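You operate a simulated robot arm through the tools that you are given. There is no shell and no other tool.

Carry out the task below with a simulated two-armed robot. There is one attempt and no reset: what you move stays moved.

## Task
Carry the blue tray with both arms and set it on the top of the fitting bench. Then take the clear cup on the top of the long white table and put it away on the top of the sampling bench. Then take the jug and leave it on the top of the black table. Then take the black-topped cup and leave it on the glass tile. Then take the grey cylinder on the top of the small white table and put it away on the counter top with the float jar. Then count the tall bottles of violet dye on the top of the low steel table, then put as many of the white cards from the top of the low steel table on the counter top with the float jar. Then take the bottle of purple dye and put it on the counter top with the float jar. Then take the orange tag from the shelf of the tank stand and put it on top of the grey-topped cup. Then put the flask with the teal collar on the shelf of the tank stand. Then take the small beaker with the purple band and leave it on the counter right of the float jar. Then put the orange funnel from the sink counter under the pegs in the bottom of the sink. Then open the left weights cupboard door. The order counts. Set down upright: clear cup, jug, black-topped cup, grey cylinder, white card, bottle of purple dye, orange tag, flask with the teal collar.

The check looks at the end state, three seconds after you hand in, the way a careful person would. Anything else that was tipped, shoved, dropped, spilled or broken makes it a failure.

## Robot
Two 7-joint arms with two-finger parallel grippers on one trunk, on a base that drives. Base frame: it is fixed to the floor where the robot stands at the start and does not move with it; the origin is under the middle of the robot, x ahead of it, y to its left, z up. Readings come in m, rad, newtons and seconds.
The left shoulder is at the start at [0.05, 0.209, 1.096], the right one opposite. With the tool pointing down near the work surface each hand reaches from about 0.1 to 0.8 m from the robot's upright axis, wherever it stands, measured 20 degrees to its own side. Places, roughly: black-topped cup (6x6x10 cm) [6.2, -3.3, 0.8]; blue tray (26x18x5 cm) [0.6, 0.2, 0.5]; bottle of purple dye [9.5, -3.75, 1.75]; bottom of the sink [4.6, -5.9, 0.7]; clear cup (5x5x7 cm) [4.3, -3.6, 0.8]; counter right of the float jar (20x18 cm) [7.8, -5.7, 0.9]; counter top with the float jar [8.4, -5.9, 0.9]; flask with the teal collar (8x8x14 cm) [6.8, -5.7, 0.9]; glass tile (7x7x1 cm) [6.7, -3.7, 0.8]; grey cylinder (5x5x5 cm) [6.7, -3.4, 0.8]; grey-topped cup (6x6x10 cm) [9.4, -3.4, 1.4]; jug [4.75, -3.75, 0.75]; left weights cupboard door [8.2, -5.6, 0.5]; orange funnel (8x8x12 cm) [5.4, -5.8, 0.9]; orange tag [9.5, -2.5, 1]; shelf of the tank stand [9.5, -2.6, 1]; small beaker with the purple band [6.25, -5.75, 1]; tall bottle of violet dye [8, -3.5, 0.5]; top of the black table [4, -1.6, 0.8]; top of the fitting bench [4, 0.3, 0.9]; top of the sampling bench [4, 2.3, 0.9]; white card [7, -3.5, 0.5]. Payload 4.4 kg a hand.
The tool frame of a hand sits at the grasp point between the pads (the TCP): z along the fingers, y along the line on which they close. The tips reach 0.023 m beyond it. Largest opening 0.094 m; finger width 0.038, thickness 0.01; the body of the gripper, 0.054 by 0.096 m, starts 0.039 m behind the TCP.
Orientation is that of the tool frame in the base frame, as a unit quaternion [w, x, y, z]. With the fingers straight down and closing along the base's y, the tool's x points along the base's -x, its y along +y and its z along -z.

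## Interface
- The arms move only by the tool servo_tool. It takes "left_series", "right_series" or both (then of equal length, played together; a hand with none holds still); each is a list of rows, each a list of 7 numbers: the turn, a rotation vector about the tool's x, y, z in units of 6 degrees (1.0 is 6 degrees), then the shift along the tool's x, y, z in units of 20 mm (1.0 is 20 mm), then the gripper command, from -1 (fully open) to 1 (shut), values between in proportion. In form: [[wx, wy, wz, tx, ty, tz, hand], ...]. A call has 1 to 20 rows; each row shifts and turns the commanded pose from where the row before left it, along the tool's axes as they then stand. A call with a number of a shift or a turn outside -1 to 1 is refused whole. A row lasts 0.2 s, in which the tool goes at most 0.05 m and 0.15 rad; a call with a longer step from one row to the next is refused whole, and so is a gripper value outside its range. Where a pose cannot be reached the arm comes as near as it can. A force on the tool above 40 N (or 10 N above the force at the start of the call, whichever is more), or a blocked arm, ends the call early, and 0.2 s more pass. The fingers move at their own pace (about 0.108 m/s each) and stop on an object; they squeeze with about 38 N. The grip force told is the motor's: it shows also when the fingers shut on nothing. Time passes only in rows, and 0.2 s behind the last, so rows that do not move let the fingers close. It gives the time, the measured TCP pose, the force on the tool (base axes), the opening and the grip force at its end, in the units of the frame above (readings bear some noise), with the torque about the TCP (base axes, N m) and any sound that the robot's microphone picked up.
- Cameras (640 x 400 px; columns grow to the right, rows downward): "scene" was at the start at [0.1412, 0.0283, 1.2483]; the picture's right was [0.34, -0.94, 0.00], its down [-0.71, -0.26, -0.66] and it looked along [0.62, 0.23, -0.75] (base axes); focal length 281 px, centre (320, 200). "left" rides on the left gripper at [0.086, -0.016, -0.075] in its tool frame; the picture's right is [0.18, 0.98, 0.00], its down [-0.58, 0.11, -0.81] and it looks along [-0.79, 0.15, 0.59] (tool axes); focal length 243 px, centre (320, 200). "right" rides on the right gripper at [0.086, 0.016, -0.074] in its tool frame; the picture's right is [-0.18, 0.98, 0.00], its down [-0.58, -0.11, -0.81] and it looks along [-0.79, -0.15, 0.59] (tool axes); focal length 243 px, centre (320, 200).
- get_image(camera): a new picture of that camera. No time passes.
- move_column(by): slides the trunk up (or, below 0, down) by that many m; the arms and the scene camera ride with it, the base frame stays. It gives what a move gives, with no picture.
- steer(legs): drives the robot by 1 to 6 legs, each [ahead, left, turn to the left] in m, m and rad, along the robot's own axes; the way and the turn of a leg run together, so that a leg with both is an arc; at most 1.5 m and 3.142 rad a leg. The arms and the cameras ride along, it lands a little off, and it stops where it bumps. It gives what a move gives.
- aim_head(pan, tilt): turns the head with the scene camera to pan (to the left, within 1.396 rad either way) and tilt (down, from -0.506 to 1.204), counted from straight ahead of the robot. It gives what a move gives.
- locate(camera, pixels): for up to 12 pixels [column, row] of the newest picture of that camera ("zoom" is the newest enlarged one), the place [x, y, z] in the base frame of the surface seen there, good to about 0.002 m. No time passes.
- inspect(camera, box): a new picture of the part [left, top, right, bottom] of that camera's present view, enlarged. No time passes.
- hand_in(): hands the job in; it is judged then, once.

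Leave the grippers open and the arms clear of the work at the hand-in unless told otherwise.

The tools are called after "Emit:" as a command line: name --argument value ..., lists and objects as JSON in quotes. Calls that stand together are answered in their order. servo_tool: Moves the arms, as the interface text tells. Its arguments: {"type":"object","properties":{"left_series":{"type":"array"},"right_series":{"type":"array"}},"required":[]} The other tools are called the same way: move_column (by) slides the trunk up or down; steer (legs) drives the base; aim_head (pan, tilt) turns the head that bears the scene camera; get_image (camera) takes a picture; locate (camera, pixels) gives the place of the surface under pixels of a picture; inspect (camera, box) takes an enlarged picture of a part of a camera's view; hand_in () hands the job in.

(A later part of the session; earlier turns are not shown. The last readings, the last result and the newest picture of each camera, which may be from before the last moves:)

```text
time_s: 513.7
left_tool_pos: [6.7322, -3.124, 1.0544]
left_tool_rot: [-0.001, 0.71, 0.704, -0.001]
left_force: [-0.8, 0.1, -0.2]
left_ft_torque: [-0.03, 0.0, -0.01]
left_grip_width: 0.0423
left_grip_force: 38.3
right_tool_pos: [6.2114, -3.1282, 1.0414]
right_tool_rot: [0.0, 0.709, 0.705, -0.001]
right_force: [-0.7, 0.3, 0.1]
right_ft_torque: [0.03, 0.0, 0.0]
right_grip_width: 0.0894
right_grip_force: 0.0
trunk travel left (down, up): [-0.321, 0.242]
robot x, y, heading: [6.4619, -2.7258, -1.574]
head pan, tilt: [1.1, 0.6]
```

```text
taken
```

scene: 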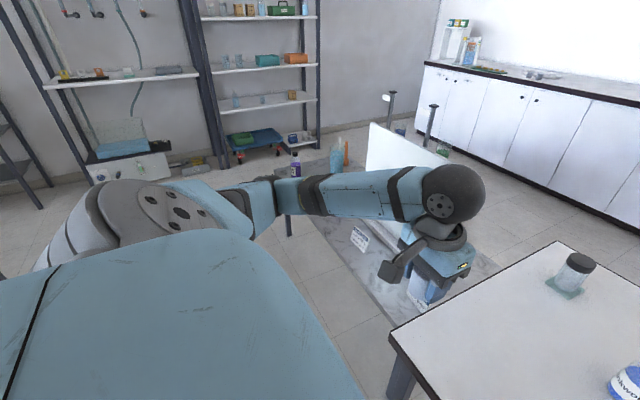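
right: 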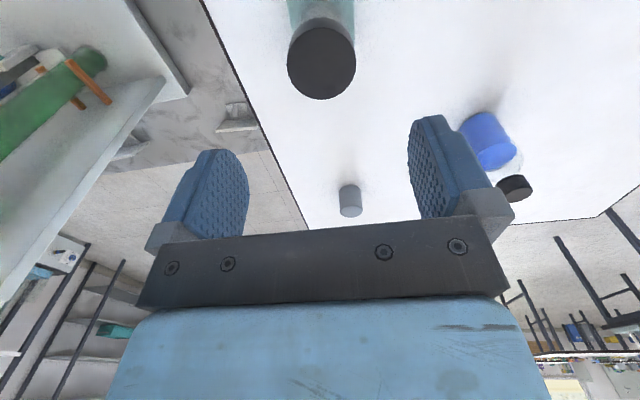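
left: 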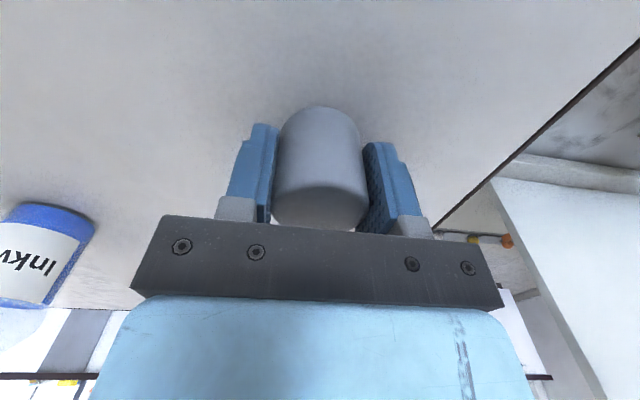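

Cylinder held. Backing to y≈−2.5 and sliding left (east) 1.1 m to view the steel table and the gap beyond.

Emit:
steer --legs '[[-0.2, 0, 0], [0, 1.1, 0]]'

Emit:
aim_head --pan 0.2 --tilt 0.6

Emit:
get_image --camera "scene"

```text
time_s: 525.0
left_tool_pos: [7.8669, -2.9061, 1.0541]
left_tool_rot: [-0.001, 0.7, 0.715, 0.0]
left_force: [1.1, -0.4, -1.5]
left_ft_torque: [-0.01, -0.02, 0.01]
left_grip_width: 0.042
left_grip_force: 38.6
right_tool_pos: [7.3476, -2.9257, 1.0419]
right_tool_rot: [0.0, 0.698, 0.716, 0.001]
right_force: [0.2, 0.1, 0.0]
right_ft_torque: [-0.02, -0.01, -0.03]
right_grip_width: 0.0892
right_grip_force: 0.1
trunk travel left (down, up): [-0.321, 0.242]
robot x, y, heading: [7.5841, -2.5186, -1.544]
head pan, tilt: [1.1, 0.6]
```

```text
time_s: 526.2
left_tool_pos: [7.8675, -2.9057, 1.0552]
left_tool_rot: [-0.001, 0.7, 0.714, -0.001]
left_force: [0.1, 0.1, 0.7]
left_ft_torque: [0.01, 0.01, -0.01]
left_grip_width: 0.0423
left_grip_force: 38.2
right_tool_pos: [7.348, -2.9266, 1.0418]
right_tool_rot: [0.0, 0.698, 0.716, 0.0]
right_force: [0.4, 0.2, -0.5]
right_ft_torque: [-0.04, -0.03, 0.01]
right_grip_width: 0.0891
right_grip_force: 0.0
trunk travel left (down, up): [-0.321, 0.242]
robot x, y, heading: [7.5865, -2.5189, -1.542]
head pan, tilt: [0.201, 0.6]
```

```text
taken
```

scene: 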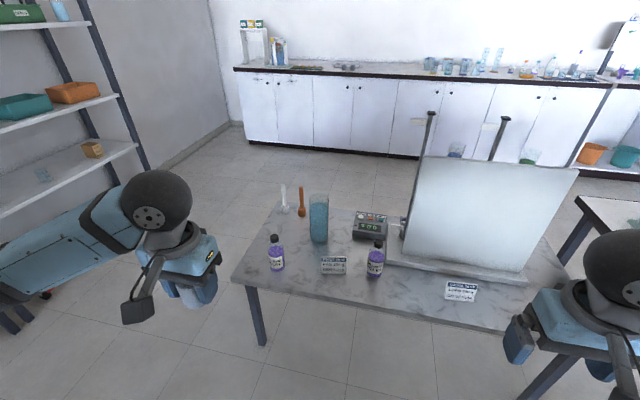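

I see the steel table: violet bottles at (275,250) and (375,260), white cards at (333,265) and (460,290). Zooming.

Emit:
inspect --camera "scene" --box '[230, 170, 500, 320]'

Emit:
locate --camera "zoom" --pixels '[[110, 190], [345, 225], [110, 235], [345, 258], [240, 235], [545, 285], [10, 265], [110, 155], [345, 175], [150, 75]]'

```text
2.37 times, centred on (365, 245) of scene
```

zoom: 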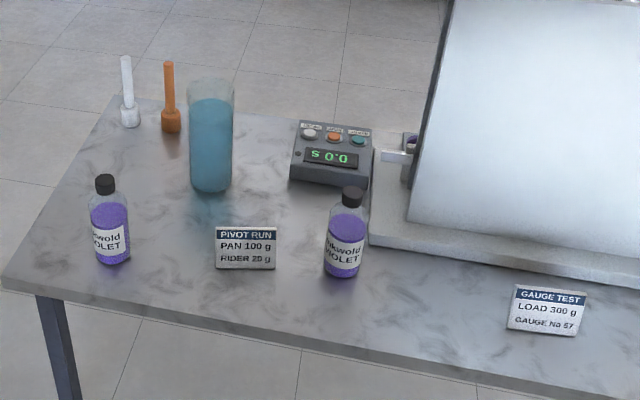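

```text
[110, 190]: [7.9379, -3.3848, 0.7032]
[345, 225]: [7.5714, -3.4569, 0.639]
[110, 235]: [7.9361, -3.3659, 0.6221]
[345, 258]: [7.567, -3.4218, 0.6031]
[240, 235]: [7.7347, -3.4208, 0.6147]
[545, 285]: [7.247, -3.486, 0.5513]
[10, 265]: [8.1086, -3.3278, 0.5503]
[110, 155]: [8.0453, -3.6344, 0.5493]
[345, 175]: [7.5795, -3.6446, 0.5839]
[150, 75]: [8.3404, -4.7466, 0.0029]
```

Two violet bottles are visible on this side ("Inkwold VIOLET"), plus white signs/cards. I'll check the far side of the panel too. Steel table's east end is x≈8.11. Sliding left 1.05 m more and correcting heading, then looking at the gap.

Emit:
steer --legs '[[0, 0, -0.028], [0, 1.05, 0]]'

Emit:
aim_head --pan 0.3 --tilt 0.6

Emit:
get_image --camera "scene"

```text
time_s: 536.0
left_tool_pos: [8.8965, -2.9075, 1.0545]
left_tool_rot: [-0.001, 0.706, 0.708, 0.0]
left_force: [-0.3, -0.1, 0.0]
left_ft_torque: [0.01, 0.01, 0.0]
left_grip_width: 0.042
left_grip_force: 38.3
right_tool_pos: [8.3771, -2.9158, 1.0414]
right_tool_rot: [0.0, 0.705, 0.709, 0.0]
right_force: [-0.1, 0.9, 0.4]
right_ft_torque: [0.0, -0.01, 0.01]
right_grip_width: 0.0893
right_grip_force: 0.0
trunk travel left (down, up): [-0.321, 0.242]
robot x, y, heading: [8.62, -2.5137, -1.562]
head pan, tilt: [0.201, 0.6]
```

```text
time_s: 536.6
left_tool_pos: [8.8967, -2.9068, 1.0544]
left_tool_rot: [-0.001, 0.706, 0.708, 0.0]
left_force: [-0.8, -0.8, -1.2]
left_ft_torque: [-0.05, -0.02, 0.0]
left_grip_width: 0.0421
left_grip_force: 38.6
right_tool_pos: [8.376, -2.917, 1.0429]
right_tool_rot: [-0.001, 0.704, 0.71, 0.0]
right_force: [-0.5, 0.4, 0.4]
right_ft_torque: [0.0, 0.05, 0.0]
right_grip_width: 0.0893
right_grip_force: 0.0
trunk travel left (down, up): [-0.321, 0.242]
robot x, y, heading: [8.6231, -2.5139, -1.566]
head pan, tilt: [0.3, 0.6]
```

```text
taken
```

scene: 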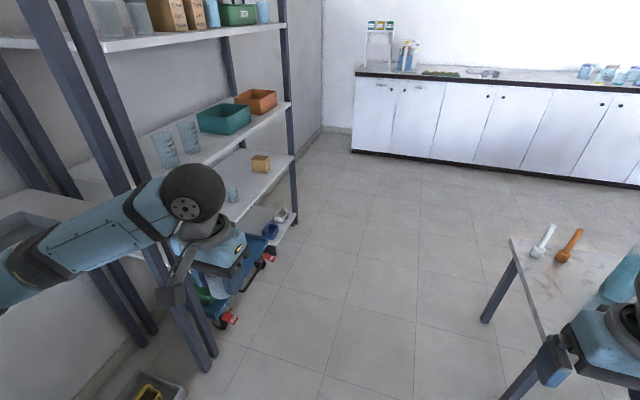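

Emit:
locate --camera "scene" --pixels '[[205, 365], [110, 120], [235, 318], [270, 258], [295, 200], [512, 240], [488, 318], [180, 390], [290, 20], [400, 60], [360, 150]]'

```text
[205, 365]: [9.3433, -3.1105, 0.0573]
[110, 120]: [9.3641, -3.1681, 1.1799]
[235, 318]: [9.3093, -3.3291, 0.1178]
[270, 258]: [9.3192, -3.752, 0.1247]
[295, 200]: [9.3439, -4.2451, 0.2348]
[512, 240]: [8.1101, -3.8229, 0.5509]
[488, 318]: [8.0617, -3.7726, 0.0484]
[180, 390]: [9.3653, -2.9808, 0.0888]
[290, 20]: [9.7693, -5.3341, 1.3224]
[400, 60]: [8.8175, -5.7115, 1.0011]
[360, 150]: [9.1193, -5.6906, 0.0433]
```

The gap is 1.2 m wide (8.11–9.34); I'm well placed at x 8.62. Driving south 2.3 m.

Emit:
steer --legs '[[1.15, 0, -0.005], [1.15, 0, 0]]'

Emit:
aim_head --pan -0.2 --tilt 0.5

Emit:
get_image --camera "scene"

```text
time_s: 548.1
left_tool_pos: [8.8682, -5.2356, 1.0534]
left_tool_rot: [-0.002, 0.714, 0.7, 0.0]
left_force: [-1.1, -0.3, -1.0]
left_ft_torque: [-0.02, 0.02, -0.01]
left_grip_width: 0.0418
left_grip_force: 38.0
right_tool_pos: [8.3494, -5.2344, 1.0421]
right_tool_rot: [-0.001, 0.713, 0.701, 0.001]
right_force: [-0.6, -1.1, 0.1]
right_ft_torque: [0.0, 0.0, 0.01]
right_grip_width: 0.0893
right_grip_force: 0.0
trunk travel left (down, up): [-0.321, 0.242]
robot x, y, heading: [8.6024, -4.8364, -1.584]
head pan, tilt: [0.3, 0.6]
```

```text
time_s: 549.0
left_tool_pos: [8.8693, -5.2352, 1.0543]
left_tool_rot: [-0.001, 0.714, 0.7, 0.001]
left_force: [0.8, 0.0, -0.9]
left_ft_torque: [0.04, -0.01, 0.0]
left_grip_width: 0.0423
left_grip_force: 38.2
right_tool_pos: [8.3508, -5.235, 1.0423]
right_tool_rot: [-0.001, 0.713, 0.702, 0.001]
right_force: [0.8, -0.6, -0.3]
right_ft_torque: [-0.01, -0.01, -0.02]
right_grip_width: 0.0894
right_grip_force: 0.0
trunk travel left (down, up): [-0.321, 0.242]
robot x, y, heading: [8.6025, -4.8364, -1.582]
head pan, tilt: [-0.201, 0.499]
```

```text
taken
```

scene: 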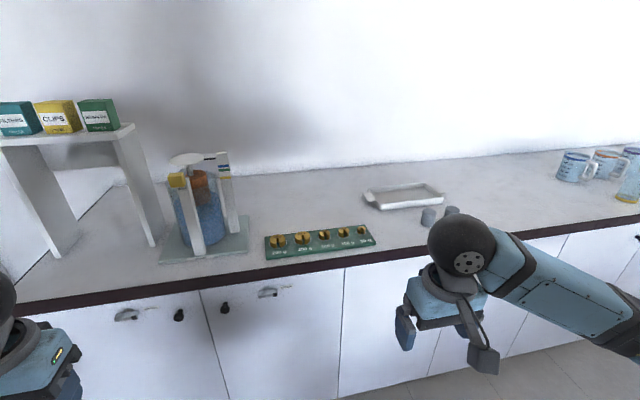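

The counter with the float jar (blue apparatus at (200,210)). Mapping it.

Emit:
locate --camera "scene" --pixels '[[200, 250], [265, 258], [375, 240], [265, 238], [365, 205], [440, 195], [427, 216], [453, 210], [500, 190], [180, 315], [225, 308], [540, 180]]'

Emit:
inspect --camera "scene" --box '[140, 130, 480, 340]'

```text
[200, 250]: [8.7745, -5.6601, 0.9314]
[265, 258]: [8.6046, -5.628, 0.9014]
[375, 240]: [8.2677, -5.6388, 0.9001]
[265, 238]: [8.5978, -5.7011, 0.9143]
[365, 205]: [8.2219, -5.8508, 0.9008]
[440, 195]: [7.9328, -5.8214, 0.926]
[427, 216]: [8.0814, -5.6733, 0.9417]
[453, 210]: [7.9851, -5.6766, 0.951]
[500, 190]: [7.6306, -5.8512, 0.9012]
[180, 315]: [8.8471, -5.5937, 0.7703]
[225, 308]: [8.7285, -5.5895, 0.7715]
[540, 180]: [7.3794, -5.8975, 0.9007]
```

```text
1.88 times, centred on (310, 235) of scene
```

zoom: 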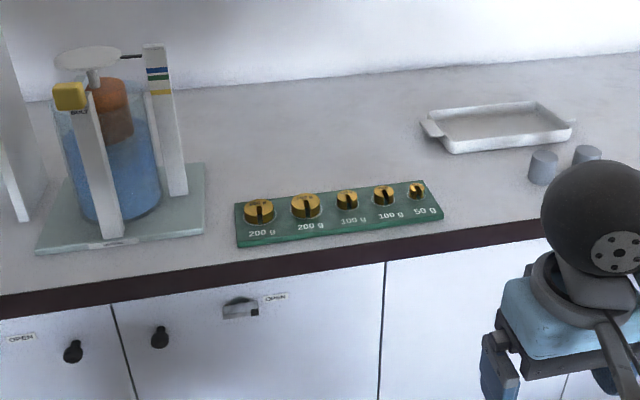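

Counter z = 0.90, front edge y≈−5.6. Free area behind the green weights board at around (8.5, −5.80). I slide right 0.27 m and step ahead 0.36 m.

Emit:
steer --legs '[[0, -0.27, 0.012], [0.36, 0, 0]]'

Emit:
aim_head --pan 0.2 --tilt 0.75

Emit:
get_image --camera "scene"

```text
time_s: 553.9
left_tool_pos: [8.6044, -5.593, 1.0533]
left_tool_rot: [-0.001, 0.71, 0.704, -0.001]
left_force: [0.4, -0.6, -0.9]
left_ft_torque: [-0.02, 0.01, 0.0]
left_grip_width: 0.0423
left_grip_force: 38.2
right_tool_pos: [8.0848, -5.5975, 1.0415]
right_tool_rot: [0.0, 0.709, 0.705, 0.0]
right_force: [0.5, 0.8, -0.1]
right_ft_torque: [-0.04, -0.02, 0.01]
right_grip_width: 0.0892
right_grip_force: 0.0
trunk travel left (down, up): [-0.321, 0.242]
robot x, y, heading: [8.3339, -5.1986, -1.571]
head pan, tilt: [-0.201, 0.499]
```

```text
time_s: 554.8
left_tool_pos: [8.605, -5.5937, 1.0534]
left_tool_rot: [-0.001, 0.71, 0.704, 0.0]
left_force: [0.2, 0.6, -1.4]
left_ft_torque: [-0.02, -0.01, -0.02]
left_grip_width: 0.0424
left_grip_force: 37.7
right_tool_pos: [8.0857, -5.5973, 1.0426]
right_tool_rot: [-0.001, 0.709, 0.705, 0.001]
right_force: [-0.9, -0.7, 0.3]
right_ft_torque: [0.0, 0.01, -0.01]
right_grip_width: 0.0892
right_grip_force: 0.1
trunk travel left (down, up): [-0.321, 0.242]
robot x, y, heading: [8.3309, -5.1961, -1.577]
head pan, tilt: [0.201, 0.75]
```

```text
taken
```

scene: 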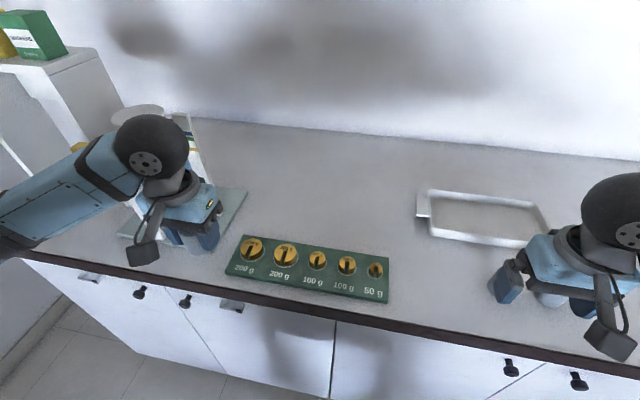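

Emit:
locate --camera "scene" --pixels '[[320, 190], [360, 190], [340, 215], [395, 200], [280, 190], [245, 200], [190, 150], [420, 215], [150, 110], [240, 240]]'

```text
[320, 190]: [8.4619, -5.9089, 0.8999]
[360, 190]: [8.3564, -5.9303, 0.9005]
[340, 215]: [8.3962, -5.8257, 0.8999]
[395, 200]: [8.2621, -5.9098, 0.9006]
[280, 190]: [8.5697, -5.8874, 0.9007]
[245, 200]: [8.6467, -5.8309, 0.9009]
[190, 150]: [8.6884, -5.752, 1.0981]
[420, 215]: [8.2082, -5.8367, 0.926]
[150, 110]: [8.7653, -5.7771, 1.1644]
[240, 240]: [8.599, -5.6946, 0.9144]
```

The jar stand's post is at (8.69, −5.75), up to z 1.16; I keep the left arm clear by shifting the base 0.12 m right before reaching in to (8.42, −5.80).

Emit:
steer --legs '[[0, -0.12, 0.005]]'

Emit:
servo_tool --left_series '[[0, 0, 0, 0, -0.6, 0, 1], [0, 0, 0, 0, -0.6, 0, 1], [0, 0, 0, 0, -0.6, 0, 1], [0, 0, 0, -0.5, -0.6, 0, 1], [0, 0, 0, -0.8, -0.4, 0, 1], [0, 0, 0, -0.9, 0, 0, 1], [0, 0, 0, -0.9, 0, 0, 1], [0, 0, 0, -0.9, 0, 0, 1], [0, 0, 0, -0.9, 0, 0, 1], [0, 0, 0, -0.9, 0, 0, 1], [0, 0, 0, -0.9, 0, 0, 1], [0, 0, 0, -0.9, 0, 0, 1], [0, 0, 0, -0.9, 0, 0, 1], [0, 0, 0, -0.9, 0, 0, 1], [0, 0, 0, -0.6, 0, 0, 1], [0, 0, 0, 0, 0, 0, 1]]'

Emit:
get_image --camera "scene"

```text
time_s: 556.4
left_tool_pos: [8.4895, -5.5923, 1.0542]
left_tool_rot: [0.0, 0.71, 0.705, -0.001]
left_force: [0.7, 1.6, -0.9]
left_ft_torque: [0.01, 0.02, 0.04]
left_grip_width: 0.0423
left_grip_force: 38.5
right_tool_pos: [7.9686, -5.597, 1.0426]
right_tool_rot: [0.0, 0.708, 0.706, 0.001]
right_force: [-0.1, 0.6, -0.6]
right_ft_torque: [0.0, 0.0, 0.0]
right_grip_width: 0.0893
right_grip_force: 0.1
trunk travel left (down, up): [-0.321, 0.242]
robot x, y, heading: [8.2174, -5.2021, -1.576]
head pan, tilt: [0.201, 0.75]
```

```text
time_s: 559.8
left_tool_pos: [8.4325, -5.792, 1.0531]
left_tool_rot: [-0.001, 0.709, 0.705, -0.001]
left_force: [-0.3, -0.1, -1.4]
left_ft_torque: [0.0, 0.02, 0.02]
left_grip_width: 0.0422
left_grip_force: 37.8
right_tool_pos: [7.969, -5.5969, 1.0427]
right_tool_rot: [-0.001, 0.709, 0.706, 0.0]
right_force: [-0.2, -0.3, 0.1]
right_ft_torque: [-0.01, 0.0, -0.02]
right_grip_width: 0.0894
right_grip_force: 0.0
trunk travel left (down, up): [-0.321, 0.242]
robot x, y, heading: [8.2191, -5.1946, -1.568]
head pan, tilt: [0.201, 0.75]
```

```text
taken
```

scene: 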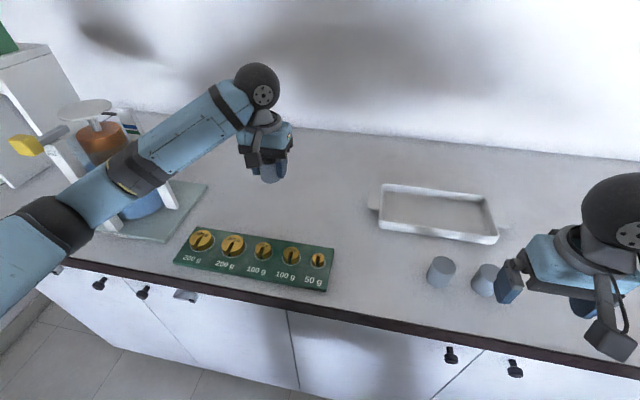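

Emit:
locate --camera "scene" --pixels '[[60, 215], [130, 180], [190, 130], [100, 145], [140, 205], [85, 108], [165, 195]]'

```text
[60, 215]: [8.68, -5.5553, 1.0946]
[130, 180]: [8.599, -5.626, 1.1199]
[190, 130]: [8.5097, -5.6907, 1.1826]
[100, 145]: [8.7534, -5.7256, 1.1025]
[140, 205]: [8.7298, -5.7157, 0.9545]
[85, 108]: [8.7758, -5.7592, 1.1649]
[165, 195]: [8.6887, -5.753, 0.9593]
```

Clearances to the jar stand are >8 cm. Lowering the cylinder.

Emit:
servo_tool --left_series '[[0, 0, 0, 0, 0, 0.5, 1], [0, 0, 0, 0, 0, 0.8, 1], [0, 0, 0, 0, 0, 0.8, 1], [0, 0, 0, 0, 0, 0.8, 1], [0, 0, 0, 0, 0, 0.8, 1], [0, 0, 0, 0, 0, 0.8, 1], [0, 0, 0, 0, 0, 0.8, 1], [0, 0, 0, 0, 0, 0.3, 1], [0, 0, 0, 0, 0, 0.1, 1], [0, 0, 0, 0, 0, 0, 1]]'

Emit:
servo_tool --left_series '[[0, 0, 0, 0, 0, 0.1, 1], [0, 0, 0, 0, 0, 0.1, 1], [0, 0, 0, 0, 0, 0, 1]]'

```text
time_s: 562.0
left_tool_pos: [8.4316, -5.7922, 0.9395]
left_tool_rot: [-0.002, 0.71, 0.704, 0.0]
left_force: [0.1, 0.4, -1.0]
left_ft_torque: [0.03, 0.02, -0.01]
left_grip_width: 0.0422
left_grip_force: 37.9
right_tool_pos: [7.9697, -5.5975, 1.0423]
right_tool_rot: [0.0, 0.708, 0.706, 0.001]
right_force: [0.2, 0.7, 0.1]
right_ft_torque: [-0.04, -0.01, 0.02]
right_grip_width: 0.0894
right_grip_force: 0.0
trunk travel left (down, up): [-0.321, 0.242]
robot x, y, heading: [8.2184, -5.1971, -1.568]
head pan, tilt: [0.201, 0.75]
```

```text
time_s: 562.8
left_tool_pos: [8.4317, -5.7927, 0.9354]
left_tool_rot: [-0.001, 0.71, 0.705, 0.001]
left_force: [-0.9, -0.6, -0.3]
left_ft_torque: [0.0, 0.0, 0.02]
left_grip_width: 0.042
left_grip_force: 38.3
right_tool_pos: [7.9685, -5.5973, 1.0414]
right_tool_rot: [-0.002, 0.708, 0.706, 0.0]
right_force: [-0.4, 0.1, -0.5]
right_ft_torque: [0.03, 0.01, -0.01]
right_grip_width: 0.0894
right_grip_force: 0.0
trunk travel left (down, up): [-0.321, 0.242]
robot x, y, heading: [8.2165, -5.2022, -1.571]
head pan, tilt: [0.201, 0.75]
```

Emit:
servo_tool --left_series '[[0, 0, 0, 0, 0, 0.1, 1], [0, 0, 0, 0, 0, 0.07, 1], [0, 0, 0, 0, 0, 0, 1]]'

```text
time_s: 563.6
left_tool_pos: [8.4311, -5.7906, 0.9319]
left_tool_rot: [-0.001, 0.709, 0.705, -0.001]
left_force: [1.0, -0.3, 2.0]
left_ft_torque: [-0.03, -0.08, -0.04]
left_grip_width: 0.042
left_grip_force: 38.2
right_tool_pos: [7.9692, -5.5969, 1.0418]
right_tool_rot: [-0.001, 0.709, 0.706, 0.0]
right_force: [0.4, -0.1, -0.3]
right_ft_torque: [-0.01, 0.02, -0.01]
right_grip_width: 0.0891
right_grip_force: 0.0
trunk travel left (down, up): [-0.321, 0.242]
robot x, y, heading: [8.219, -5.1956, -1.575]
head pan, tilt: [0.201, 0.75]
```

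Contact. Opening and rising.

Emit:
servo_tool --left_series '[[0, 0, 0, 0, 0, 0.02, 0.2], [0, 0, 0, 0, 0, 0, -0.3], [0, 0, 0, 0, 0, 0, -0.6], [0, 0, 0, 0, 0, 0, -0.6], [0, 0, 0, 0, 0, -0.4, -0.6], [0, 0, 0, 0, 0, -0.8, -0.6], [0, 0, 0, 0, 0, -1, -0.6], [0, 0, 0, 0, 0, -1, -0.6], [0, 0, 0, 0, 0, -1, -0.6], [0, 0, 0, 0, 0, -1, -0.6], [0, 0, 0, 0, 0, -1, -0.6], [0, 0, 0, 0, 0, -0.5, -0.6], [0, 0, 0, 0, 0, 0, -0.6]]'

Emit:
servo_tool --left_series '[[0, 0, 0, 0.9, 0, 0, -0.6], [0, 0, 0, 0.9, 0, 0, -0.6], [0, 0, 0, 0.9, 0, 0, -0.6], [0, 0, 0, 0.9, 0, 0, -0.6], [0, 0, 0, 0.9, 0, 0, -0.6], [0, 0, 0, 0.9, 0, 0, -0.6], [0, 0, 0, 0.9, 0, 0, -0.6], [0, 0, 0, 0.9, 0.3, 0, -0.6], [0, 0, 0, 0.9, 0.3, 0, -0.6], [0, 0, 0, 0.9, 0.3, 0, -0.6], [0, 0, 0, 0.9, 0.3, 0, -0.6], [0, 0, 0, 0, 0, 0, -0.6]]'

Emit:
get_image --camera "scene"

```text
time_s: 566.4
left_tool_pos: [8.4308, -5.7925, 1.068]
left_tool_rot: [-0.001, 0.709, 0.705, 0.0]
left_force: [0.6, -0.4, 0.4]
left_ft_torque: [0.01, -0.01, -0.01]
left_grip_width: 0.0752
left_grip_force: 0.1
right_tool_pos: [7.9696, -5.5969, 1.0423]
right_tool_rot: [-0.001, 0.708, 0.706, 0.001]
right_force: [-0.8, 1.2, -0.2]
right_ft_torque: [0.02, -0.01, 0.01]
right_grip_width: 0.0892
right_grip_force: 0.0
trunk travel left (down, up): [-0.321, 0.242]
robot x, y, heading: [8.2193, -5.199, -1.574]
head pan, tilt: [0.201, 0.75]
```

```text
time_s: 569.0
left_tool_pos: [8.4562, -5.5927, 1.0666]
left_tool_rot: [-0.001, 0.709, 0.705, -0.001]
left_force: [-0.2, -0.9, 0.6]
left_ft_torque: [0.03, 0.02, -0.04]
left_grip_width: 0.0751
left_grip_force: 0.1
right_tool_pos: [7.9695, -5.598, 1.0417]
right_tool_rot: [-0.001, 0.708, 0.706, 0.0]
right_force: [-0.3, -0.4, 0.0]
right_ft_torque: [-0.03, -0.03, 0.01]
right_grip_width: 0.0896
right_grip_force: 0.0
trunk travel left (down, up): [-0.321, 0.242]
robot x, y, heading: [8.2221, -5.1993, -1.571]
head pan, tilt: [0.201, 0.75]
```

```text
taken
```

scene: 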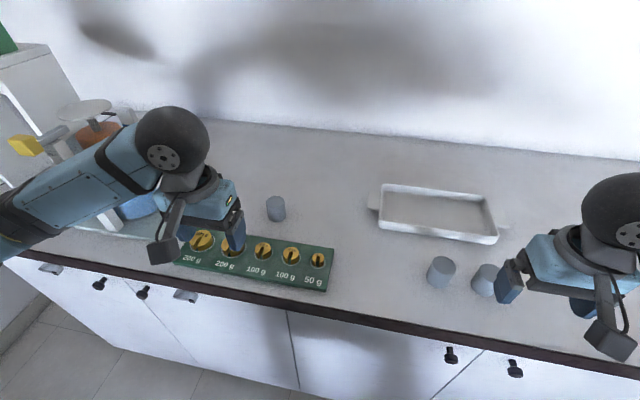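

The cylinder stands on the counter at (8.431, −5.79). Next: count violet bottles. I back away, slide left to x≈8.68, and reverse north, stopping beside the steel table's east end to look along the panel's south side.

Emit:
steer --legs '[[-0.5, 0, 0], [0, 0.46, 0], [-0.85, 0, 0]]'

Emit:
aim_head --pan -1.3 --tilt 0.5

Emit:
get_image --camera "scene"

```text
time_s: 580.3
left_tool_pos: [8.9145, -4.2094, 1.067]
left_tool_rot: [0.0, 0.696, 0.718, -0.001]
left_force: [-0.4, -0.7, 0.5]
left_ft_torque: [-0.01, 0.02, 0.03]
left_grip_width: 0.075
left_grip_force: 0.1
right_tool_pos: [8.4268, -4.2323, 1.0427]
right_tool_rot: [0.0, 0.695, 0.719, -0.001]
right_force: [-0.1, 0.2, 0.3]
right_ft_torque: [0.04, -0.02, 0.0]
right_grip_width: 0.0897
right_grip_force: 0.0
trunk travel left (down, up): [-0.321, 0.242]
robot x, y, heading: [8.6629, -3.8226, -1.533]
head pan, tilt: [0.201, 0.75]
```

```text
time_s: 581.9
left_tool_pos: [8.9149, -4.2102, 1.0669]
left_tool_rot: [-0.001, 0.696, 0.718, 0.0]
left_force: [0.2, -0.7, -0.2]
left_ft_torque: [-0.01, 0.0, -0.01]
left_grip_width: 0.0751
left_grip_force: 0.0
right_tool_pos: [8.427, -4.2336, 1.0421]
right_tool_rot: [-0.001, 0.694, 0.72, 0.0]
right_force: [-0.2, -0.1, 0.4]
right_ft_torque: [-0.02, 0.03, -0.02]
right_grip_width: 0.0893
right_grip_force: 0.1
trunk travel left (down, up): [-0.321, 0.242]
robot x, y, heading: [8.6615, -3.8272, -1.536]
head pan, tilt: [-1.3, 0.499]
```

```text
taken
```

scene: 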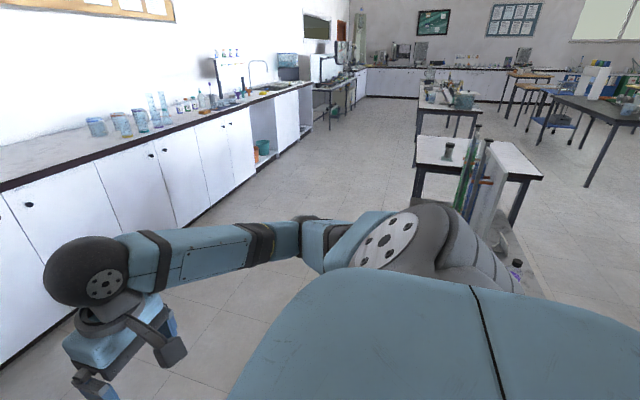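

The shoulder hides the table. I move a bit south and turn to face west, to look at the table's south side from the south-east.

Emit:
steer --legs '[[0.75, 0, 0], [0, 0, -1.606]]'

Emit:
aim_head --pan -0.7 --tilt 0.5

Emit:
get_image --camera "scene"

```text
time_s: 590.0
left_tool_pos: [8.2883, -4.8192, 1.0671]
left_tool_rot: [-0.001, 1.0, -0.014, 0.0]
left_force: [-0.1, 0.2, 0.0]
left_ft_torque: [0.0, 0.02, -0.01]
left_grip_width: 0.0754
left_grip_force: 0.1
right_tool_pos: [8.2939, -4.3309, 1.0423]
right_tool_rot: [0.0, 1.0, -0.012, 0.001]
right_force: [-0.5, 0.1, -0.4]
right_ft_torque: [-0.03, -0.01, 0.01]
right_grip_width: 0.0893
right_grip_force: 0.0
trunk travel left (down, up): [-0.321, 0.242]
robot x, y, heading: [8.6897, -4.5891, 3.122]
head pan, tilt: [-1.3, 0.499]
```

```text
time_s: 591.0
left_tool_pos: [8.288, -4.8204, 1.0665]
left_tool_rot: [-0.002, 1.0, -0.013, 0.0]
left_force: [0.7, 0.7, 0.6]
left_ft_torque: [0.0, 0.0, 0.01]
left_grip_width: 0.0755
left_grip_force: 0.1
right_tool_pos: [8.2929, -4.3314, 1.043]
right_tool_rot: [0.0, 1.0, -0.012, 0.001]
right_force: [-0.3, -0.9, 0.4]
right_ft_torque: [0.0, 0.0, -0.03]
right_grip_width: 0.0895
right_grip_force: 0.1
trunk travel left (down, up): [-0.321, 0.242]
robot x, y, heading: [8.6895, -4.5896, 3.125]
head pan, tilt: [-0.7, 0.499]
```

```text
taken
```

scene: 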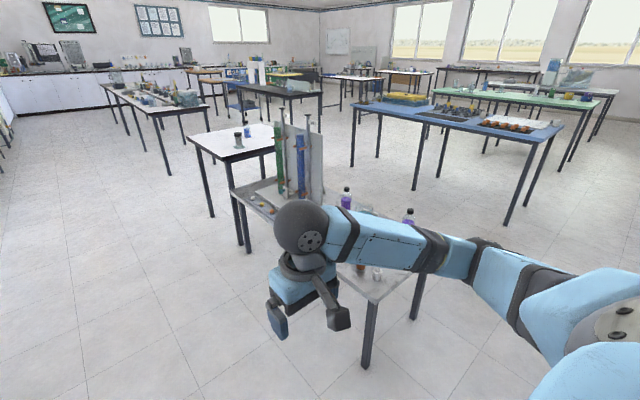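

Emit:
inspect --camera "scene" --box '[210, 90, 450, 240]'

```text
2.67 times, centred on (330, 165) of scene
```

zoom: 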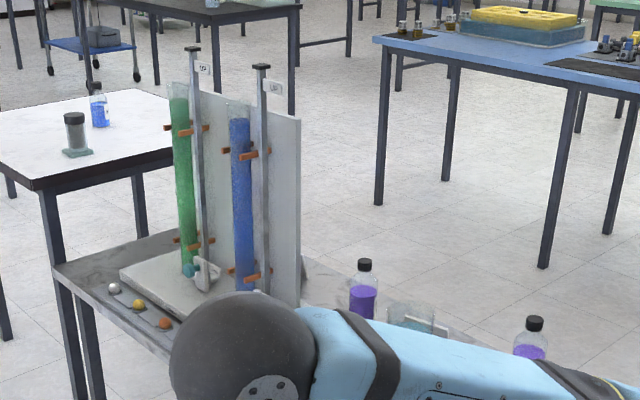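

No violet bottle on the panel's south side: the count is 2. Now to the table's north side for two cards. Turning back to face south and reversing north through the gap.

Emit:
steer --legs '[[0, 0, 1.59], [-1.05, 0, 0], [-1.05, 0, 0]]'

```text
time_s: 605.2
left_tool_pos: [8.8917, -2.9128, 1.0673]
left_tool_rot: [0.0, 0.703, 0.711, -0.001]
left_force: [-0.1, 0.0, 0.3]
left_ft_torque: [-0.02, 0.0, -0.01]
left_grip_width: 0.0754
left_grip_force: 0.1
right_tool_pos: [8.4044, -2.9255, 1.0419]
right_tool_rot: [0.0, 0.702, 0.713, 0.0]
right_force: [-0.2, -0.1, 0.0]
right_ft_torque: [0.0, 0.01, 0.01]
right_grip_width: 0.0893
right_grip_force: 0.0
trunk travel left (down, up): [-0.321, 0.242]
robot x, y, heading: [8.644, -2.5194, -1.551]
head pan, tilt: [-0.7, 0.499]
```

Emit:
steer --legs '[[0, -1.2, -0.02]]'

Emit:
aim_head --pan 0.0 --tilt 0.7

Emit:
get_image --camera "scene"

```text
time_s: 616.2
left_tool_pos: [7.6669, -2.9305, 1.0659]
left_tool_rot: [-0.001, 0.706, 0.709, 0.0]
left_force: [0.1, -0.8, 0.5]
left_ft_torque: [0.02, 0.02, -0.02]
left_grip_width: 0.075
left_grip_force: 0.0
right_tool_pos: [7.178, -2.9405, 1.0422]
right_tool_rot: [-0.001, 0.705, 0.709, 0.001]
right_force: [0.7, -0.2, 0.7]
right_ft_torque: [-0.02, 0.03, 0.0]
right_grip_width: 0.0895
right_grip_force: 0.0
trunk travel left (down, up): [-0.321, 0.242]
robot x, y, heading: [7.427, -2.5347, -1.562]
head pan, tilt: [-0.7, 0.499]
```

```text
time_s: 617.2
left_tool_pos: [7.6674, -2.9302, 1.0669]
left_tool_rot: [-0.002, 0.706, 0.708, -0.001]
left_force: [0.5, -0.3, 0.1]
left_ft_torque: [0.03, 0.0, 0.03]
left_grip_width: 0.0754
left_grip_force: 0.1
right_tool_pos: [7.1786, -2.939, 1.0416]
right_tool_rot: [-0.001, 0.705, 0.709, 0.001]
right_force: [-0.3, -0.4, -0.1]
right_ft_torque: [-0.01, -0.01, 0.0]
right_grip_width: 0.089
right_grip_force: 0.0
trunk travel left (down, up): [-0.321, 0.242]
robot x, y, heading: [7.4251, -2.5351, -1.563]
head pan, tilt: [0.0, 0.7]
```

```text
taken
```

scene: 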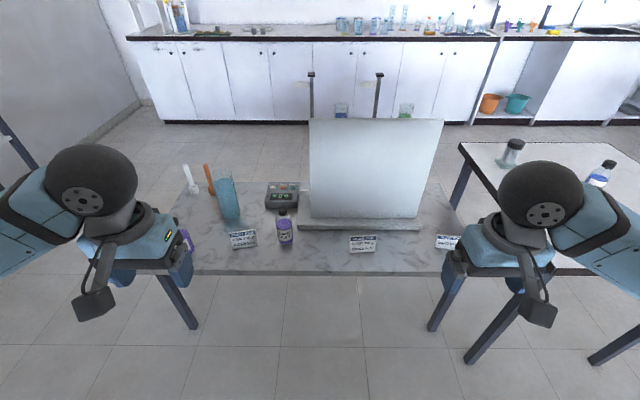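

Three white cards stand at (243,239), (363,243), (447,241). Zooming in on each.

Emit:
inspect --camera "scene" --box '[340, 225, 390, 260]'

Emit:
locate --camera "zoom" --pixels '[[130, 160], [465, 140], [140, 310], [455, 295], [300, 150], [300, 300], [300, 225], [300, 330]]'

Emit:
inspect --camera "scene" --box '[425, 225, 475, 260]'

Emit:
inspect --camera "scene" --box '[170, 200, 310, 280]'

```text
11.43 times, centred on (365, 242) of scene
```

zoom: 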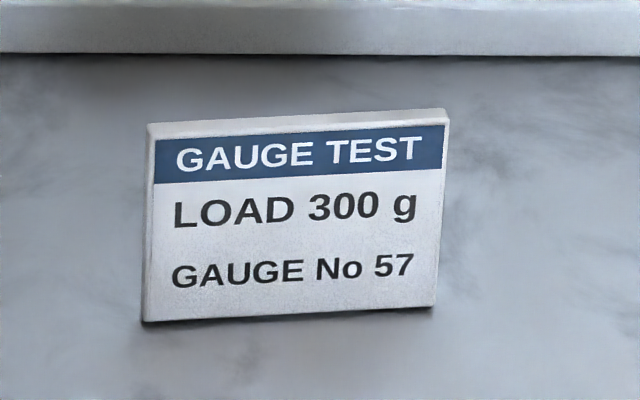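

```text
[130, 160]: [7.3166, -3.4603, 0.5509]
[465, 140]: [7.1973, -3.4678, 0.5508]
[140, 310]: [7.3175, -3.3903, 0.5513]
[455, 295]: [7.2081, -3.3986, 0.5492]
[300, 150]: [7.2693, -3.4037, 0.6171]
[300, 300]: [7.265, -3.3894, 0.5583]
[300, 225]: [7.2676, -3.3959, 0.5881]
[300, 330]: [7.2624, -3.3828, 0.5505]
```

```text
11.43 times, centred on (450, 242) of scene
```

zoom: 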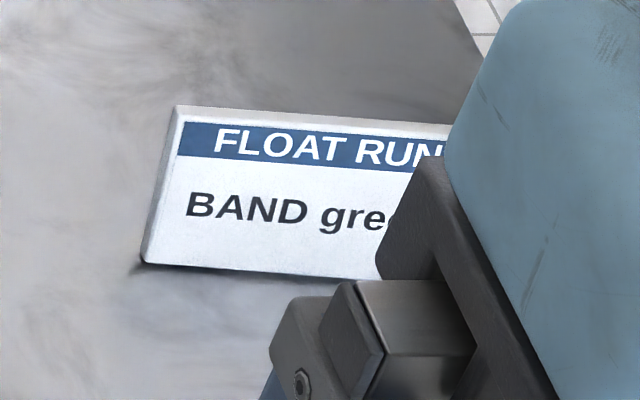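

```text
4.57 times, centred on (240, 240) of scene
```

zoom: 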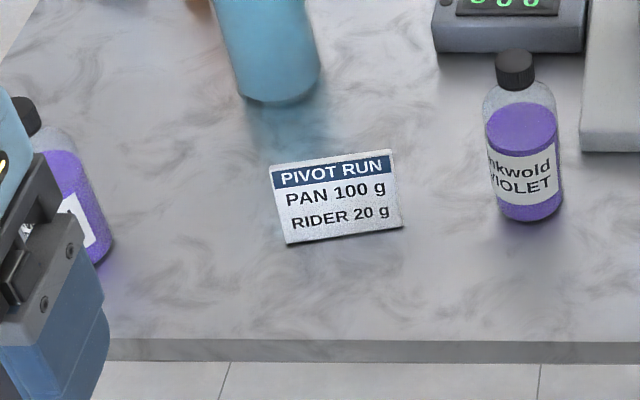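

The cards are easel-type plates ~0.10 m wide, leaning back slightly. Measuring the corners of PIVOT RUN and GAUGE TEST precisely.

Emit:
locate --camera "zoom" --pixels '[[292, 235], [398, 221], [276, 170], [390, 157], [335, 168], [345, 215], [345, 235], [330, 156], [515, 65], [60, 180], [515, 200], [300, 345]]'

Emit:
inspect --camera "scene" --box '[340, 225, 390, 260]'

Emit:
locate --camera "zoom" --pixels '[[156, 130], [438, 118], [150, 312], [432, 298], [300, 120], [300, 130], [300, 310], [440, 112], [152, 124]]'

```text
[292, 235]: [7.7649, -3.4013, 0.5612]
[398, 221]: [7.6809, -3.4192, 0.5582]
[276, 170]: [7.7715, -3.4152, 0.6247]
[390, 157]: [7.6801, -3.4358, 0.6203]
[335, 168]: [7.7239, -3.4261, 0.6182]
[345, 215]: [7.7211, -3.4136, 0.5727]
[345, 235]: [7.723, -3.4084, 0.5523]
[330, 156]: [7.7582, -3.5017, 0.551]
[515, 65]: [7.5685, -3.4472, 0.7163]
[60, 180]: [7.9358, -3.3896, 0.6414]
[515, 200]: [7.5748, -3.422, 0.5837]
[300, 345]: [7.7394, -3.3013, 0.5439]
```

```text
11.43 times, centred on (365, 242) of scene
```

zoom: 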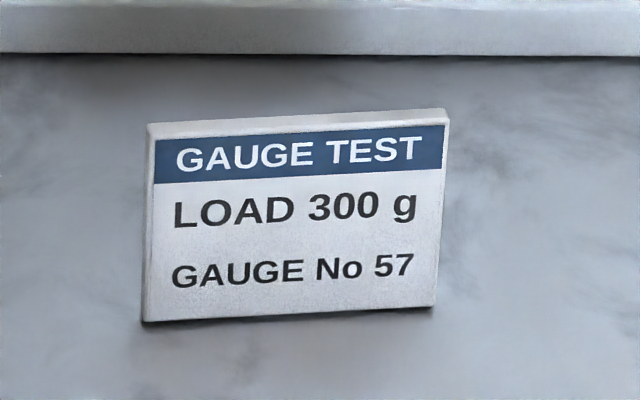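

```text
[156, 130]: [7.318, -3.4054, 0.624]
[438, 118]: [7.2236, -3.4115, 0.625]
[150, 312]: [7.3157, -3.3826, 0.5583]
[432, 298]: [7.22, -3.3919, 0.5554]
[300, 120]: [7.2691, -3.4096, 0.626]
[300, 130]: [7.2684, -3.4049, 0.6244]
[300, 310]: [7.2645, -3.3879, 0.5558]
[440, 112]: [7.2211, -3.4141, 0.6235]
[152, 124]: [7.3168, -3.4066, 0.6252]
```

Both cards measured: GAUGE TEST yaw ≈3.7°, PIVOT RUN yaw ≈12.5°, both leaning ≈15°, top z≈0.625. I'll grip each plate across its thickness near the top, beside the centre (to avoid the back prop): right hand on GAUGE TEST, left on PIVOT RUN. First turning both wrists in free space.

Emit:
servo_tool --left_series '[[0, 0, 0.806, 0, 0, 0, -0.6], [0, 0, 0.806, 0, 0, 0, -0.6], [0, 0, 0.806, 0, 0, 0, -0.6], [0, 0, 0.806, 0, 0, 0, -0.6], [0, 0, 0.806, 0, 0, 0, -0.6], [0, 0, 0.806, 0, 0, 0, -0.6], [0, 0, 0.806, 0, 0, 0, -0.6], [0, 0, 0.806, 0, 0, 0, -0.6], [0, 0, 0.806, 0, 0, 0, -0.6], [0, 0, 0.806, 0, 0, 0, -0.6], [0, 0, 0.806, 0, 0, 0, -0.6], [0, 0, 0.806, 0, 0, 0, -0.6], [0, 0, 0.806, 0, 0, 0, -0.6], [0, 0, 0.806, 0, 0, 0, -0.6], [0, 0, 0.806, 0, 0, 0, -0.6], [0, 0, 0.806, 0, 0, 0, -0.6], [0, 0, 0, 0, 0, 0, -0.6]]' --right_series '[[0, 0, -0.975, 0, 0, 0, -0.6], [0, 0, -0.975, 0, 0, 0, -0.6], [0, 0, -0.975, 0, 0, 0, -0.6], [0, 0, -0.975, 0, 0, 0, -0.6], [0, 0, -0.975, 0, 0, 0, -0.6], [0, 0, -0.975, 0, 0, 0, -0.6], [0, 0, -0.975, 0, 0, 0, -0.6], [0, 0, -0.975, 0, 0, 0, -0.6], [0, 0, -0.975, 0, 0, 0, -0.6], [0, 0, -0.975, 0, 0, 0, -0.6], [0, 0, -0.975, 0, 0, 0, -0.6], [0, 0, -0.975, 0, 0, 0, -0.6], [0, 0, -0.975, 0, 0, 0, -0.6], [0, 0, -0.975, 0, 0, 0, -0.6], [0, 0, -0.975, 0, 0, 0, -0.6], [0, 0, -0.975, 0, 0, 0, -0.6], [0, 0, 0, 0, 0, 0, -0.6]]'

Emit:
get_image --camera "scene"

```text
time_s: 620.9
left_tool_pos: [7.6676, -2.9293, 1.0667]
left_tool_rot: [-0.001, 0.994, 0.11, -0.001]
left_force: [0.0, 0.1, 0.9]
left_ft_torque: [-0.01, -0.02, 0.03]
left_grip_width: 0.0755
left_grip_force: 0.1
right_tool_pos: [7.1794, -2.9377, 1.0425]
right_tool_rot: [-0.001, -0.035, 0.999, 0.001]
right_force: [0.2, -0.2, -0.3]
right_ft_torque: [0.03, 0.02, 0.0]
right_grip_width: 0.0753
right_grip_force: 0.0
trunk travel left (down, up): [-0.321, 0.242]
robot x, y, heading: [7.4226, -2.535, -1.559]
head pan, tilt: [0.0, 0.7]
```

```text
taken
```

scene: 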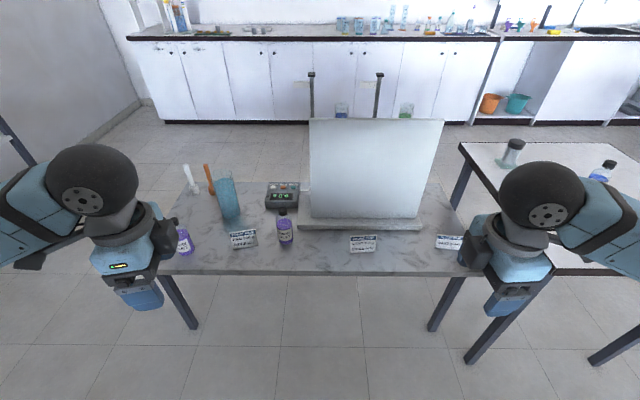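

Wrist yaws are right. Now tilting 15° to match the cards' lean, then lowering the trunk 0.24.

Emit:
servo_tool --left_series '[[0.8, 0, 0, 0, 0, 0, -0.6], [0.85, 0, 0, 0, 0, 0, -0.6], [0.85, 0, 0, 0, 0, 0, -0.6], [0, 0, 0, 0, 0, 0, -0.6]]' --right_series '[[-0.8, 0, 0, 0, 0, 0, -0.6], [-0.85, 0, 0, 0, 0, 0, -0.6], [-0.85, 0, 0, 0, 0, 0, -0.6], [0, 0, 0, 0, 0, 0, -0.6]]'

Emit:
move_column --by -0.24

Emit:
steer --legs '[[0.315, 0.06, -0.01]]'

Emit:
get_image --camera "scene"

```text
time_s: 621.9
left_tool_pos: [7.6669, -2.9295, 1.0674]
left_tool_rot: [-0.131, 0.985, 0.11, -0.016]
left_force: [1.6, 0.2, -0.1]
left_ft_torque: [0.0, 0.0, 0.05]
left_grip_width: 0.0755
left_grip_force: 0.0
right_tool_pos: [7.1794, -2.9388, 1.041]
right_tool_rot: [-0.004, -0.034, 0.991, 0.131]
right_force: [0.4, -0.5, 0.1]
right_ft_torque: [-0.03, 0.01, -0.02]
right_grip_width: 0.0749
right_grip_force: 0.1
trunk travel left (down, up): [-0.321, 0.242]
robot x, y, heading: [7.4255, -2.535, -1.559]
head pan, tilt: [0.0, 0.7]
```

```text
time_s: 624.4
left_tool_pos: [7.6675, -2.9286, 0.8259]
left_tool_rot: [-0.131, 0.985, 0.109, -0.015]
left_force: [-0.5, -0.4, 0.0]
left_ft_torque: [0.02, -0.01, 0.0]
left_grip_width: 0.0752
left_grip_force: 0.0
right_tool_pos: [7.1801, -2.9388, 0.802]
right_tool_rot: [-0.004, -0.033, 0.991, 0.131]
right_force: [0.4, 0.3, 0.3]
right_ft_torque: [-0.02, 0.01, 0.02]
right_grip_width: 0.0751
right_grip_force: 0.0
trunk travel left (down, up): [-0.081, 0.482]
robot x, y, heading: [7.4224, -2.5353, -1.563]
head pan, tilt: [0.0, 0.7]
```

```text
time_s: 626.5
left_tool_pos: [7.7226, -3.2487, 0.8264]
left_tool_rot: [-0.131, 0.986, 0.104, -0.014]
left_force: [-0.9, 0.2, 0.1]
left_ft_torque: [-0.01, -0.01, 0.03]
left_grip_width: 0.0751
left_grip_force: 0.0
right_tool_pos: [7.2346, -3.2526, 0.8025]
right_tool_rot: [-0.004, -0.029, 0.991, 0.131]
right_force: [0.3, 0.2, 0.0]
right_ft_torque: [-0.03, 0.0, 0.02]
right_grip_width: 0.0754
right_grip_force: 0.1
trunk travel left (down, up): [-0.081, 0.482]
robot x, y, heading: [7.4815, -2.8495, -1.577]
head pan, tilt: [0.0, 0.7]
```

```text
taken
```

scene: 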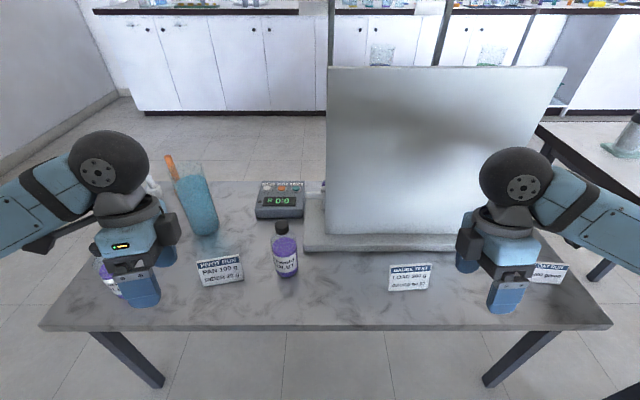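

Emit:
inspect --camera "scene" --box '[180, 240, 260, 300]'

Emit:
locate --camera "zoom" --pixels '[[130, 165], [480, 118], [165, 365], [505, 310], [300, 142], [300, 155], [320, 330], [470, 125], [140, 160]]'

Emit:
inspect --camera "scene" --box '[370, 245, 450, 305]'

Emit:
locate --camera "zoom" --pixels '[[170, 190], [470, 165], [155, 360], [455, 345], [320, 160], [320, 172], [310, 345], [180, 165], [480, 145]]'

```text
6.67 times, centred on (220, 270) of scene
```

zoom: 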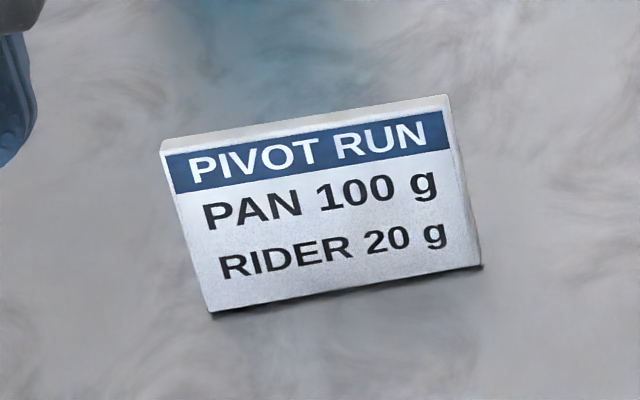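

```text
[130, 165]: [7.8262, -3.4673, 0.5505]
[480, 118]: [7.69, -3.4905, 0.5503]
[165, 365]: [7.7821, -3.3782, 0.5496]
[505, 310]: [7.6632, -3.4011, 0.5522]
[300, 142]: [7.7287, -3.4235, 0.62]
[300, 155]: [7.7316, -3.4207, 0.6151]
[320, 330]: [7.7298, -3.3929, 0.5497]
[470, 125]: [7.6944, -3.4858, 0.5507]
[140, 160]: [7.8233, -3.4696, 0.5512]
```

```text
6.67 times, centred on (410, 275) of scene
```

zoom: 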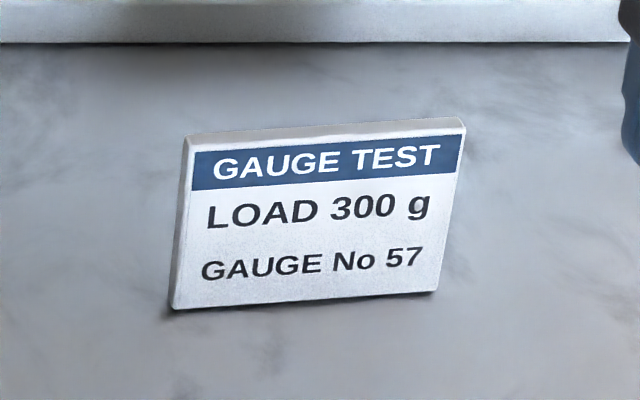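

```text
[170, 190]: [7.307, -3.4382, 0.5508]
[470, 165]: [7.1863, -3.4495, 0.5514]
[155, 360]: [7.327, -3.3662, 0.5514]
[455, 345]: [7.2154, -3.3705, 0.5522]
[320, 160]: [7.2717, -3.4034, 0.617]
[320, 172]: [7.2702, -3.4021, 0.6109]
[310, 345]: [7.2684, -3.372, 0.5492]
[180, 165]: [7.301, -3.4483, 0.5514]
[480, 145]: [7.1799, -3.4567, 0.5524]
```

Emit:
locate --camera "zoom" --pixels '[[195, 158], [458, 136], [180, 300], [432, 286], [325, 146], [325, 140], [325, 130], [315, 295], [195, 142], [455, 124]]'

Emit:
inspect --camera "scene" --box '[180, 240, 260, 300]'

Emit:
locate --camera "zoom" --pixels '[[172, 160], [443, 116], [214, 302], [474, 262], [305, 135], [305, 128], [305, 122], [340, 283], [170, 145], [444, 101]]'

```text
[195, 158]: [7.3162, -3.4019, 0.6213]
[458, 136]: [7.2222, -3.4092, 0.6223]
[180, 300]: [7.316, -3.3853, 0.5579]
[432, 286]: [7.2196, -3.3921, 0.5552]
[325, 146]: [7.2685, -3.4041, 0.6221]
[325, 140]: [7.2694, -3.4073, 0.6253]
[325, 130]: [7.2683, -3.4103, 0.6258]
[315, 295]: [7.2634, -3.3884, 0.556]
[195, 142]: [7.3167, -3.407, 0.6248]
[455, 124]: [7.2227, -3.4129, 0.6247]
```

```text
6.67 times, centred on (220, 270) of scene
```

zoom: 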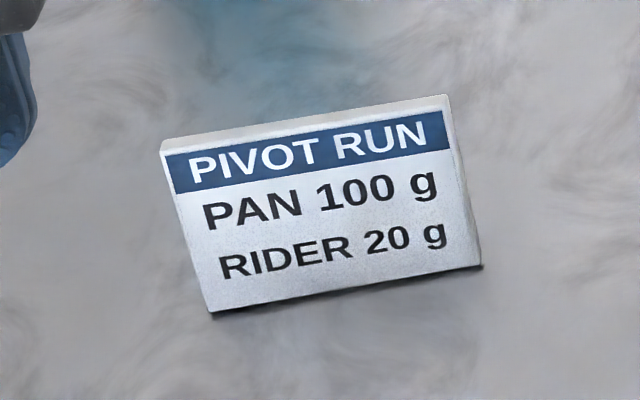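

```text
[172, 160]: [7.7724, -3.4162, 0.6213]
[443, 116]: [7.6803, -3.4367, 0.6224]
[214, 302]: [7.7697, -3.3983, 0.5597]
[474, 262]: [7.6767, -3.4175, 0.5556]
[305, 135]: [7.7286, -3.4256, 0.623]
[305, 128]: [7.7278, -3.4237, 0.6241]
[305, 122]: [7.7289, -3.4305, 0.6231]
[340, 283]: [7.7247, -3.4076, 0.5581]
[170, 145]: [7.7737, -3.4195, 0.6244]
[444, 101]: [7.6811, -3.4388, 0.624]
```

Cards measured again from close. I check the teal cylinder and the device behind the PIVOT card for clearance.

Emit:
locate --camera "scene" --pixels '[[205, 228], [193, 190], [212, 205], [188, 172], [280, 200], [285, 230], [105, 270], [305, 232], [335, 215]]'

```text
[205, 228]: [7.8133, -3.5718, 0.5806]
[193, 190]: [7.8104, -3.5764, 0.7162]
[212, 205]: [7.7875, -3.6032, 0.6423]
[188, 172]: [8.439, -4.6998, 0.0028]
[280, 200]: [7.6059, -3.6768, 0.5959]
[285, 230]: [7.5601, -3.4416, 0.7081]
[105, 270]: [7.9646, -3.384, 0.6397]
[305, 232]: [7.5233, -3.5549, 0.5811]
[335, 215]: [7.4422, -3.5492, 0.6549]
```

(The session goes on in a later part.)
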